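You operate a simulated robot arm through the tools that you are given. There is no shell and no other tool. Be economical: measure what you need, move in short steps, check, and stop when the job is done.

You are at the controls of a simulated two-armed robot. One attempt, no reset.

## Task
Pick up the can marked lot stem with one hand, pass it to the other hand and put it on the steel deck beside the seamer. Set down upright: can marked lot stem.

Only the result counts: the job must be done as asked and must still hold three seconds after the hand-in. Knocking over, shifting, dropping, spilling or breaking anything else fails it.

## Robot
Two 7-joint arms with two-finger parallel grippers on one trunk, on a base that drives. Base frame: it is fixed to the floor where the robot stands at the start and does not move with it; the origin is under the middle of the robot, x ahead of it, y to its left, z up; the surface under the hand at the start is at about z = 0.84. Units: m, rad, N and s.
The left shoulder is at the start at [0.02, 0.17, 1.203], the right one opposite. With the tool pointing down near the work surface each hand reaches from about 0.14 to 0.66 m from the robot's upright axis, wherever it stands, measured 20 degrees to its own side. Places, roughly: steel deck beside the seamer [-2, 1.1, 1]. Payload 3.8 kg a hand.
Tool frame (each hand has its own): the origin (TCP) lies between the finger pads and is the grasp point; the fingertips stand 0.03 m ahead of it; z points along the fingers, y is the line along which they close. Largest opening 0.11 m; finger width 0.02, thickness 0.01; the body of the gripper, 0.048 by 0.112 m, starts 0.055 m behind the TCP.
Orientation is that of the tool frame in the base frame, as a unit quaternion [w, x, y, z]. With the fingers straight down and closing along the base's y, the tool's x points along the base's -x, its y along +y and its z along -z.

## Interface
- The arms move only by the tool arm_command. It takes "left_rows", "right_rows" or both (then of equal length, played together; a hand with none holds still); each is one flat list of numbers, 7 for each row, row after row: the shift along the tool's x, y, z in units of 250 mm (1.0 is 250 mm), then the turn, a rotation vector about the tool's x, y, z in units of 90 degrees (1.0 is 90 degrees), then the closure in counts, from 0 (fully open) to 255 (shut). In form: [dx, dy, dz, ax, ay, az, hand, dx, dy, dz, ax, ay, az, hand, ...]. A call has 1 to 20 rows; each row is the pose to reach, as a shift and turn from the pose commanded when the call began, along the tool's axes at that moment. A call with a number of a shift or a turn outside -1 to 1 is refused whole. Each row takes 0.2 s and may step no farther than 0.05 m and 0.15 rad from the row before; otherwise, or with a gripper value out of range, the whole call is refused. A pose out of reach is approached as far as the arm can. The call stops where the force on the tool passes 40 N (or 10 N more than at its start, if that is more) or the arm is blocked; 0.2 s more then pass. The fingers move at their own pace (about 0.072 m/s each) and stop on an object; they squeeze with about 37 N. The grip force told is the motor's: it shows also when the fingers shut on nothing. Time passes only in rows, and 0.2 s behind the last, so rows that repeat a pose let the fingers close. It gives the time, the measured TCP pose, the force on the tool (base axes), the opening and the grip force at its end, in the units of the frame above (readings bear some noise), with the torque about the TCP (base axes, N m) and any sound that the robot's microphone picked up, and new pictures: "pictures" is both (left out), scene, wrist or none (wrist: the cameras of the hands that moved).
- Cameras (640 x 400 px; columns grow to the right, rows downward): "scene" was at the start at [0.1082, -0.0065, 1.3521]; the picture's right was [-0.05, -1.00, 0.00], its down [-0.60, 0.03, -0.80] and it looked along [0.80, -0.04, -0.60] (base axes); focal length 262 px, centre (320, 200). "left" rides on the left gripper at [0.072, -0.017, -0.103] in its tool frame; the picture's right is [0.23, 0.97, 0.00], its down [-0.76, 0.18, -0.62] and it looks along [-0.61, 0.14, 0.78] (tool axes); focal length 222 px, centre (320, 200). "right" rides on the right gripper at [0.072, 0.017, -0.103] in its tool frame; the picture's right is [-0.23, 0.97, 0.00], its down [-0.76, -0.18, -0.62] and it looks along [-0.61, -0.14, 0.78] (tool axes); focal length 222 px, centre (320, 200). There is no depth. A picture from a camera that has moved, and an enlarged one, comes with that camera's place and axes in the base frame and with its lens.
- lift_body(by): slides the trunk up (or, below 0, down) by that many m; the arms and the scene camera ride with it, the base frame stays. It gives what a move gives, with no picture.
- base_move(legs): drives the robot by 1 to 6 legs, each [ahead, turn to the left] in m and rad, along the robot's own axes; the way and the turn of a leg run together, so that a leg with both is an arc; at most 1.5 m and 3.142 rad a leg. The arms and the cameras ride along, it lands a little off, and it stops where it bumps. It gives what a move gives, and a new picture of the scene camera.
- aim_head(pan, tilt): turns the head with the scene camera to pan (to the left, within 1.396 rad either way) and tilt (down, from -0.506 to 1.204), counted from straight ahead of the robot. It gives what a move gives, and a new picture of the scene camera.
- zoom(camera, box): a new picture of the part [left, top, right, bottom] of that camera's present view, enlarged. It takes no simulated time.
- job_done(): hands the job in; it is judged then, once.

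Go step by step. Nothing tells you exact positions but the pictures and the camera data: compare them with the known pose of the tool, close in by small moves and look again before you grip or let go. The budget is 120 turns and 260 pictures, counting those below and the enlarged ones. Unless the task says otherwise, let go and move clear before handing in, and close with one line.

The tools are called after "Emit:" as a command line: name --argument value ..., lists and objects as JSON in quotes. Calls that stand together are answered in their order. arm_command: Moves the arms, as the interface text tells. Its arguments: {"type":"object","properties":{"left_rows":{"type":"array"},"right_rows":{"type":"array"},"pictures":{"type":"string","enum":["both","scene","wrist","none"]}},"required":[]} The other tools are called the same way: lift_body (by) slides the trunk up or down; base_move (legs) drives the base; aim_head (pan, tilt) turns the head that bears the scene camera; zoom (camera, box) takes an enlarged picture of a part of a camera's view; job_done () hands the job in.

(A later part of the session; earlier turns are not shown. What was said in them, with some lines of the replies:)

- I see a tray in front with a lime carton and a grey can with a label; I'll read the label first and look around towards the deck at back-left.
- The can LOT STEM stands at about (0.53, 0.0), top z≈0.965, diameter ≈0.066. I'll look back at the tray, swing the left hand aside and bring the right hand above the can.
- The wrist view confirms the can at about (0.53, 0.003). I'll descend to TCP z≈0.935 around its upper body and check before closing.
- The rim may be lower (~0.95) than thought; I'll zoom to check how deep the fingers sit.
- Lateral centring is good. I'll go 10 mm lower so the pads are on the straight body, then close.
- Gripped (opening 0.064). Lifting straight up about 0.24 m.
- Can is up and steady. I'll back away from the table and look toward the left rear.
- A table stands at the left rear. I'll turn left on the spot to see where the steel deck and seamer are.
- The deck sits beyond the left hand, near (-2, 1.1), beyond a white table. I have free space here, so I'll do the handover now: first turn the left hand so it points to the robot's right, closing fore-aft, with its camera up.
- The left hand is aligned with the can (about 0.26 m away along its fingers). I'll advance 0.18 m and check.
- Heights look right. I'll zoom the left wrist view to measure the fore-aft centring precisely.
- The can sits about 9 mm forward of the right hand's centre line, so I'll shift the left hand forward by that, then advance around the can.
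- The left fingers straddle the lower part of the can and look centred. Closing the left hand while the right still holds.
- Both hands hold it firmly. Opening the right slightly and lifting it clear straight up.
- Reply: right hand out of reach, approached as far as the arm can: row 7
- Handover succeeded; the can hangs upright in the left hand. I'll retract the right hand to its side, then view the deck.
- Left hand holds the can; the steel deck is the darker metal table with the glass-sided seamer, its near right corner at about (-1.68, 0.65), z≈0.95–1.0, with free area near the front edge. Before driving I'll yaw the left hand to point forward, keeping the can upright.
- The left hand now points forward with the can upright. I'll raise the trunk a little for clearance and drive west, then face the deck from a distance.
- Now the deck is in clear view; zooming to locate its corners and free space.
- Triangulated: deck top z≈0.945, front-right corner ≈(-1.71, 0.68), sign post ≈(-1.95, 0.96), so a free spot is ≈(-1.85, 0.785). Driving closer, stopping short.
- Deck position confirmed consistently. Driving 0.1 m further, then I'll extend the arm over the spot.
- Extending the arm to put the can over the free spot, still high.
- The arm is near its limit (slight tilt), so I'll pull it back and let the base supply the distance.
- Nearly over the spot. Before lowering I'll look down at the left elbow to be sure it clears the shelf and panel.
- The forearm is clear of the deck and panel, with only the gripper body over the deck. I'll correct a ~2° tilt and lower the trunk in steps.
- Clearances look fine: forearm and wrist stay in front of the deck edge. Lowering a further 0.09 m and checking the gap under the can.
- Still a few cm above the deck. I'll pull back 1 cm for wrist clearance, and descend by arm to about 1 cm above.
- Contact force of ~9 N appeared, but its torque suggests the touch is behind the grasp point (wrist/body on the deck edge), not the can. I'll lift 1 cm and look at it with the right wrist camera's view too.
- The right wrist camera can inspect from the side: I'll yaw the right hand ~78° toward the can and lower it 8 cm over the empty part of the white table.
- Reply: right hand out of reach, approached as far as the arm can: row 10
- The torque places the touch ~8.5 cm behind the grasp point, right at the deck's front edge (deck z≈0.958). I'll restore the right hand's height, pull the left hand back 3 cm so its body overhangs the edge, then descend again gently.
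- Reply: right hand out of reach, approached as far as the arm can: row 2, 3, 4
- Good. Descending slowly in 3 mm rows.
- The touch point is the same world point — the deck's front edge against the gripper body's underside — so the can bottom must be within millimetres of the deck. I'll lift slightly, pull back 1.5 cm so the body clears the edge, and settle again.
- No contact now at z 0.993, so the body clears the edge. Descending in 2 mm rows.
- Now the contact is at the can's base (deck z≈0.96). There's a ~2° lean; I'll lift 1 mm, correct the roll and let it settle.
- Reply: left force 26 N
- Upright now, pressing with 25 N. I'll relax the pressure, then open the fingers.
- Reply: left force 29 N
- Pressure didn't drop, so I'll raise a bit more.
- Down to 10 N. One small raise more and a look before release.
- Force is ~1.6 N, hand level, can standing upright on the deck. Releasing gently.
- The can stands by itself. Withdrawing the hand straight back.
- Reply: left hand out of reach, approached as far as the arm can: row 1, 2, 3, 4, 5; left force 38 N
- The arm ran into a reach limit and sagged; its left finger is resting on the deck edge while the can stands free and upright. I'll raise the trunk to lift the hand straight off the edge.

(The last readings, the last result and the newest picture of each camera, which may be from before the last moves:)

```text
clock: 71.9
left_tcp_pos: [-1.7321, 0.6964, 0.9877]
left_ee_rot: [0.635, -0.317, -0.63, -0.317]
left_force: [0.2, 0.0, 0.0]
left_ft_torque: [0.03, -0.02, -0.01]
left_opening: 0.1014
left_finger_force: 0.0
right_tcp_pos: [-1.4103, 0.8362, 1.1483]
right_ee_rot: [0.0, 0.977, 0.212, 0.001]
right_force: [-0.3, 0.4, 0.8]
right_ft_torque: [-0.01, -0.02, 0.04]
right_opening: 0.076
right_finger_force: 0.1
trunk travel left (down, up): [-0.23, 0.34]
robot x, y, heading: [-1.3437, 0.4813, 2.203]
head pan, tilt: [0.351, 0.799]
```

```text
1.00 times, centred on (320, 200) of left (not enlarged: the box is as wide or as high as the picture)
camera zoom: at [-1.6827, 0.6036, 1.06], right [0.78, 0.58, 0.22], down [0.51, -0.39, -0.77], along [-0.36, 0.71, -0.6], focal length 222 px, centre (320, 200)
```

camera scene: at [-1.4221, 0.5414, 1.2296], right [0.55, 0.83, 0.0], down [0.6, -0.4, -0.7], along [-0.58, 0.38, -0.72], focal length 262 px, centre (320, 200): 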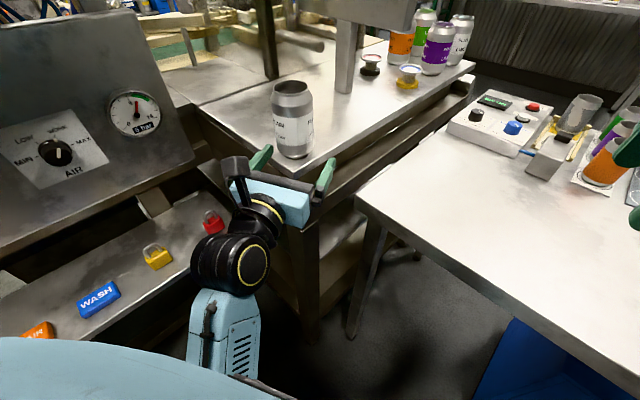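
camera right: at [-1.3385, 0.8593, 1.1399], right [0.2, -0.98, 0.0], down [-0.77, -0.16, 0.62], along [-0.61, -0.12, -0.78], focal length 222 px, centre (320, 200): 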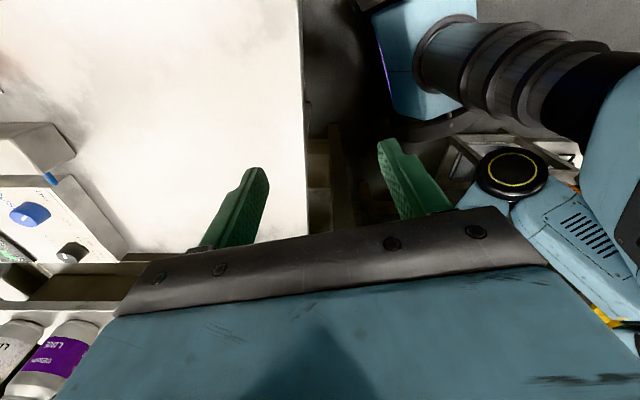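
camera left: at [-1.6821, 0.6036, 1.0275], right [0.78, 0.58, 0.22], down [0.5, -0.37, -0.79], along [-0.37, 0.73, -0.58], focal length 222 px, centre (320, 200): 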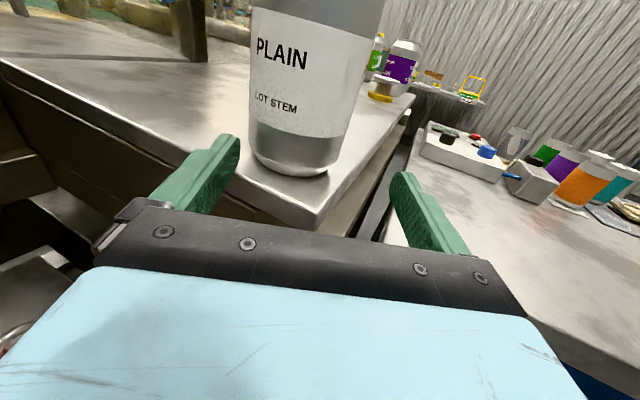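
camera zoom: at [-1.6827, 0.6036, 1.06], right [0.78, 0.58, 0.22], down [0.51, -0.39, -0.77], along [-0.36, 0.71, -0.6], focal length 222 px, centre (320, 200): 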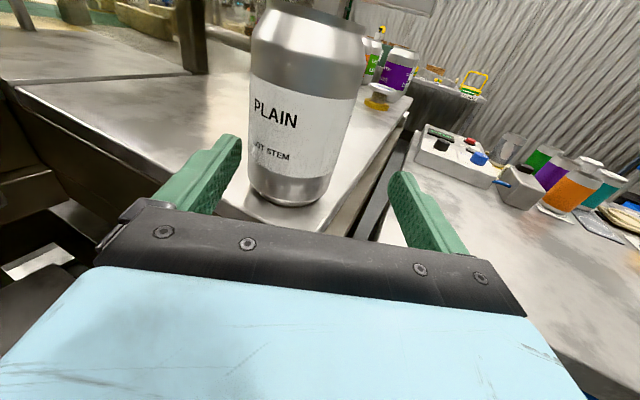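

The hand is free of the edge and of the can. Backing the base straight away to clear it.

Emit:
base_move --legs '[[-0.25, 0]]'

Emit:
zoom --camera "scene" --box '[220, 40, 420, 200]'

```text
clock: 73.8
left_tcp_pos: [-1.5821, 0.4938, 0.9875]
left_ee_rot: [0.635, -0.317, -0.63, -0.316]
left_force: [1.0, -0.2, -0.3]
left_ft_torque: [-0.01, 0.0, 0.0]
left_opening: 0.1013
left_finger_force: 0.0
right_tcp_pos: [-1.2628, 0.6355, 1.1497]
right_ee_rot: [-0.001, 0.977, 0.213, -0.001]
right_force: [0.7, -0.2, 0.0]
right_ft_torque: [0.04, 0.03, -0.01]
right_opening: 0.076
right_finger_force: 0.0
trunk travel left (down, up): [-0.23, 0.34]
robot x, y, heading: [-1.1949, 0.2783, 2.207]
head pan, tilt: [0.351, 0.799]
camera scene: at [-1.2731, 0.3376, 1.2692], right [0.55, 0.83, 0.0], down [0.6, -0.4, -0.7], along [-0.58, 0.39, -0.72], focal length 262 px, centre (320, 200)
```

scene: 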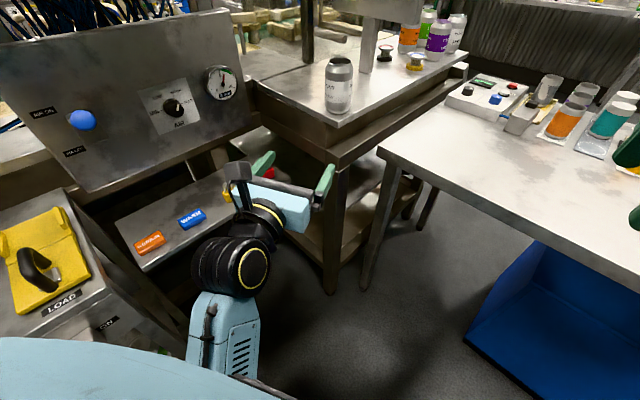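

```text
2.50 times, centred on (320, 120) of scene
camera zoom: at [-1.2731, 0.3376, 1.2692], right [0.55, 0.83, 0.0], down [0.6, -0.4, -0.7], along [-0.58, 0.39, -0.72], focal length 656 px, centre (320, 400)
```

zoom: 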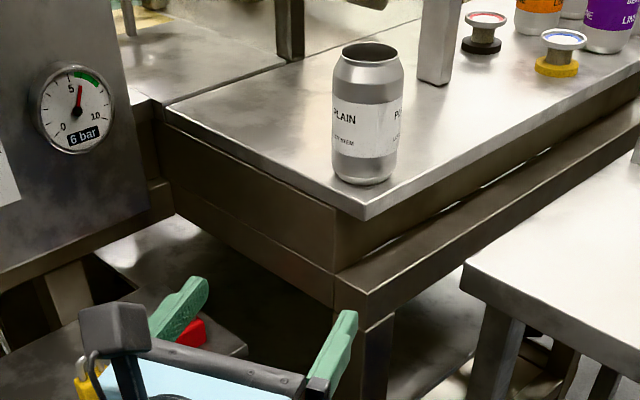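

The can LOT STEM stands upright and free on the steel deck, everything else is undisturbed and both hands are clear. Handing in.

Emit:
job_done

```text
The job is handed in.
```

The can marked lot stem went from the right hand to the left. It now stands upright on the steel deck beside the seamer, about 6 cm in from the front-right corner, and both hands are clear.
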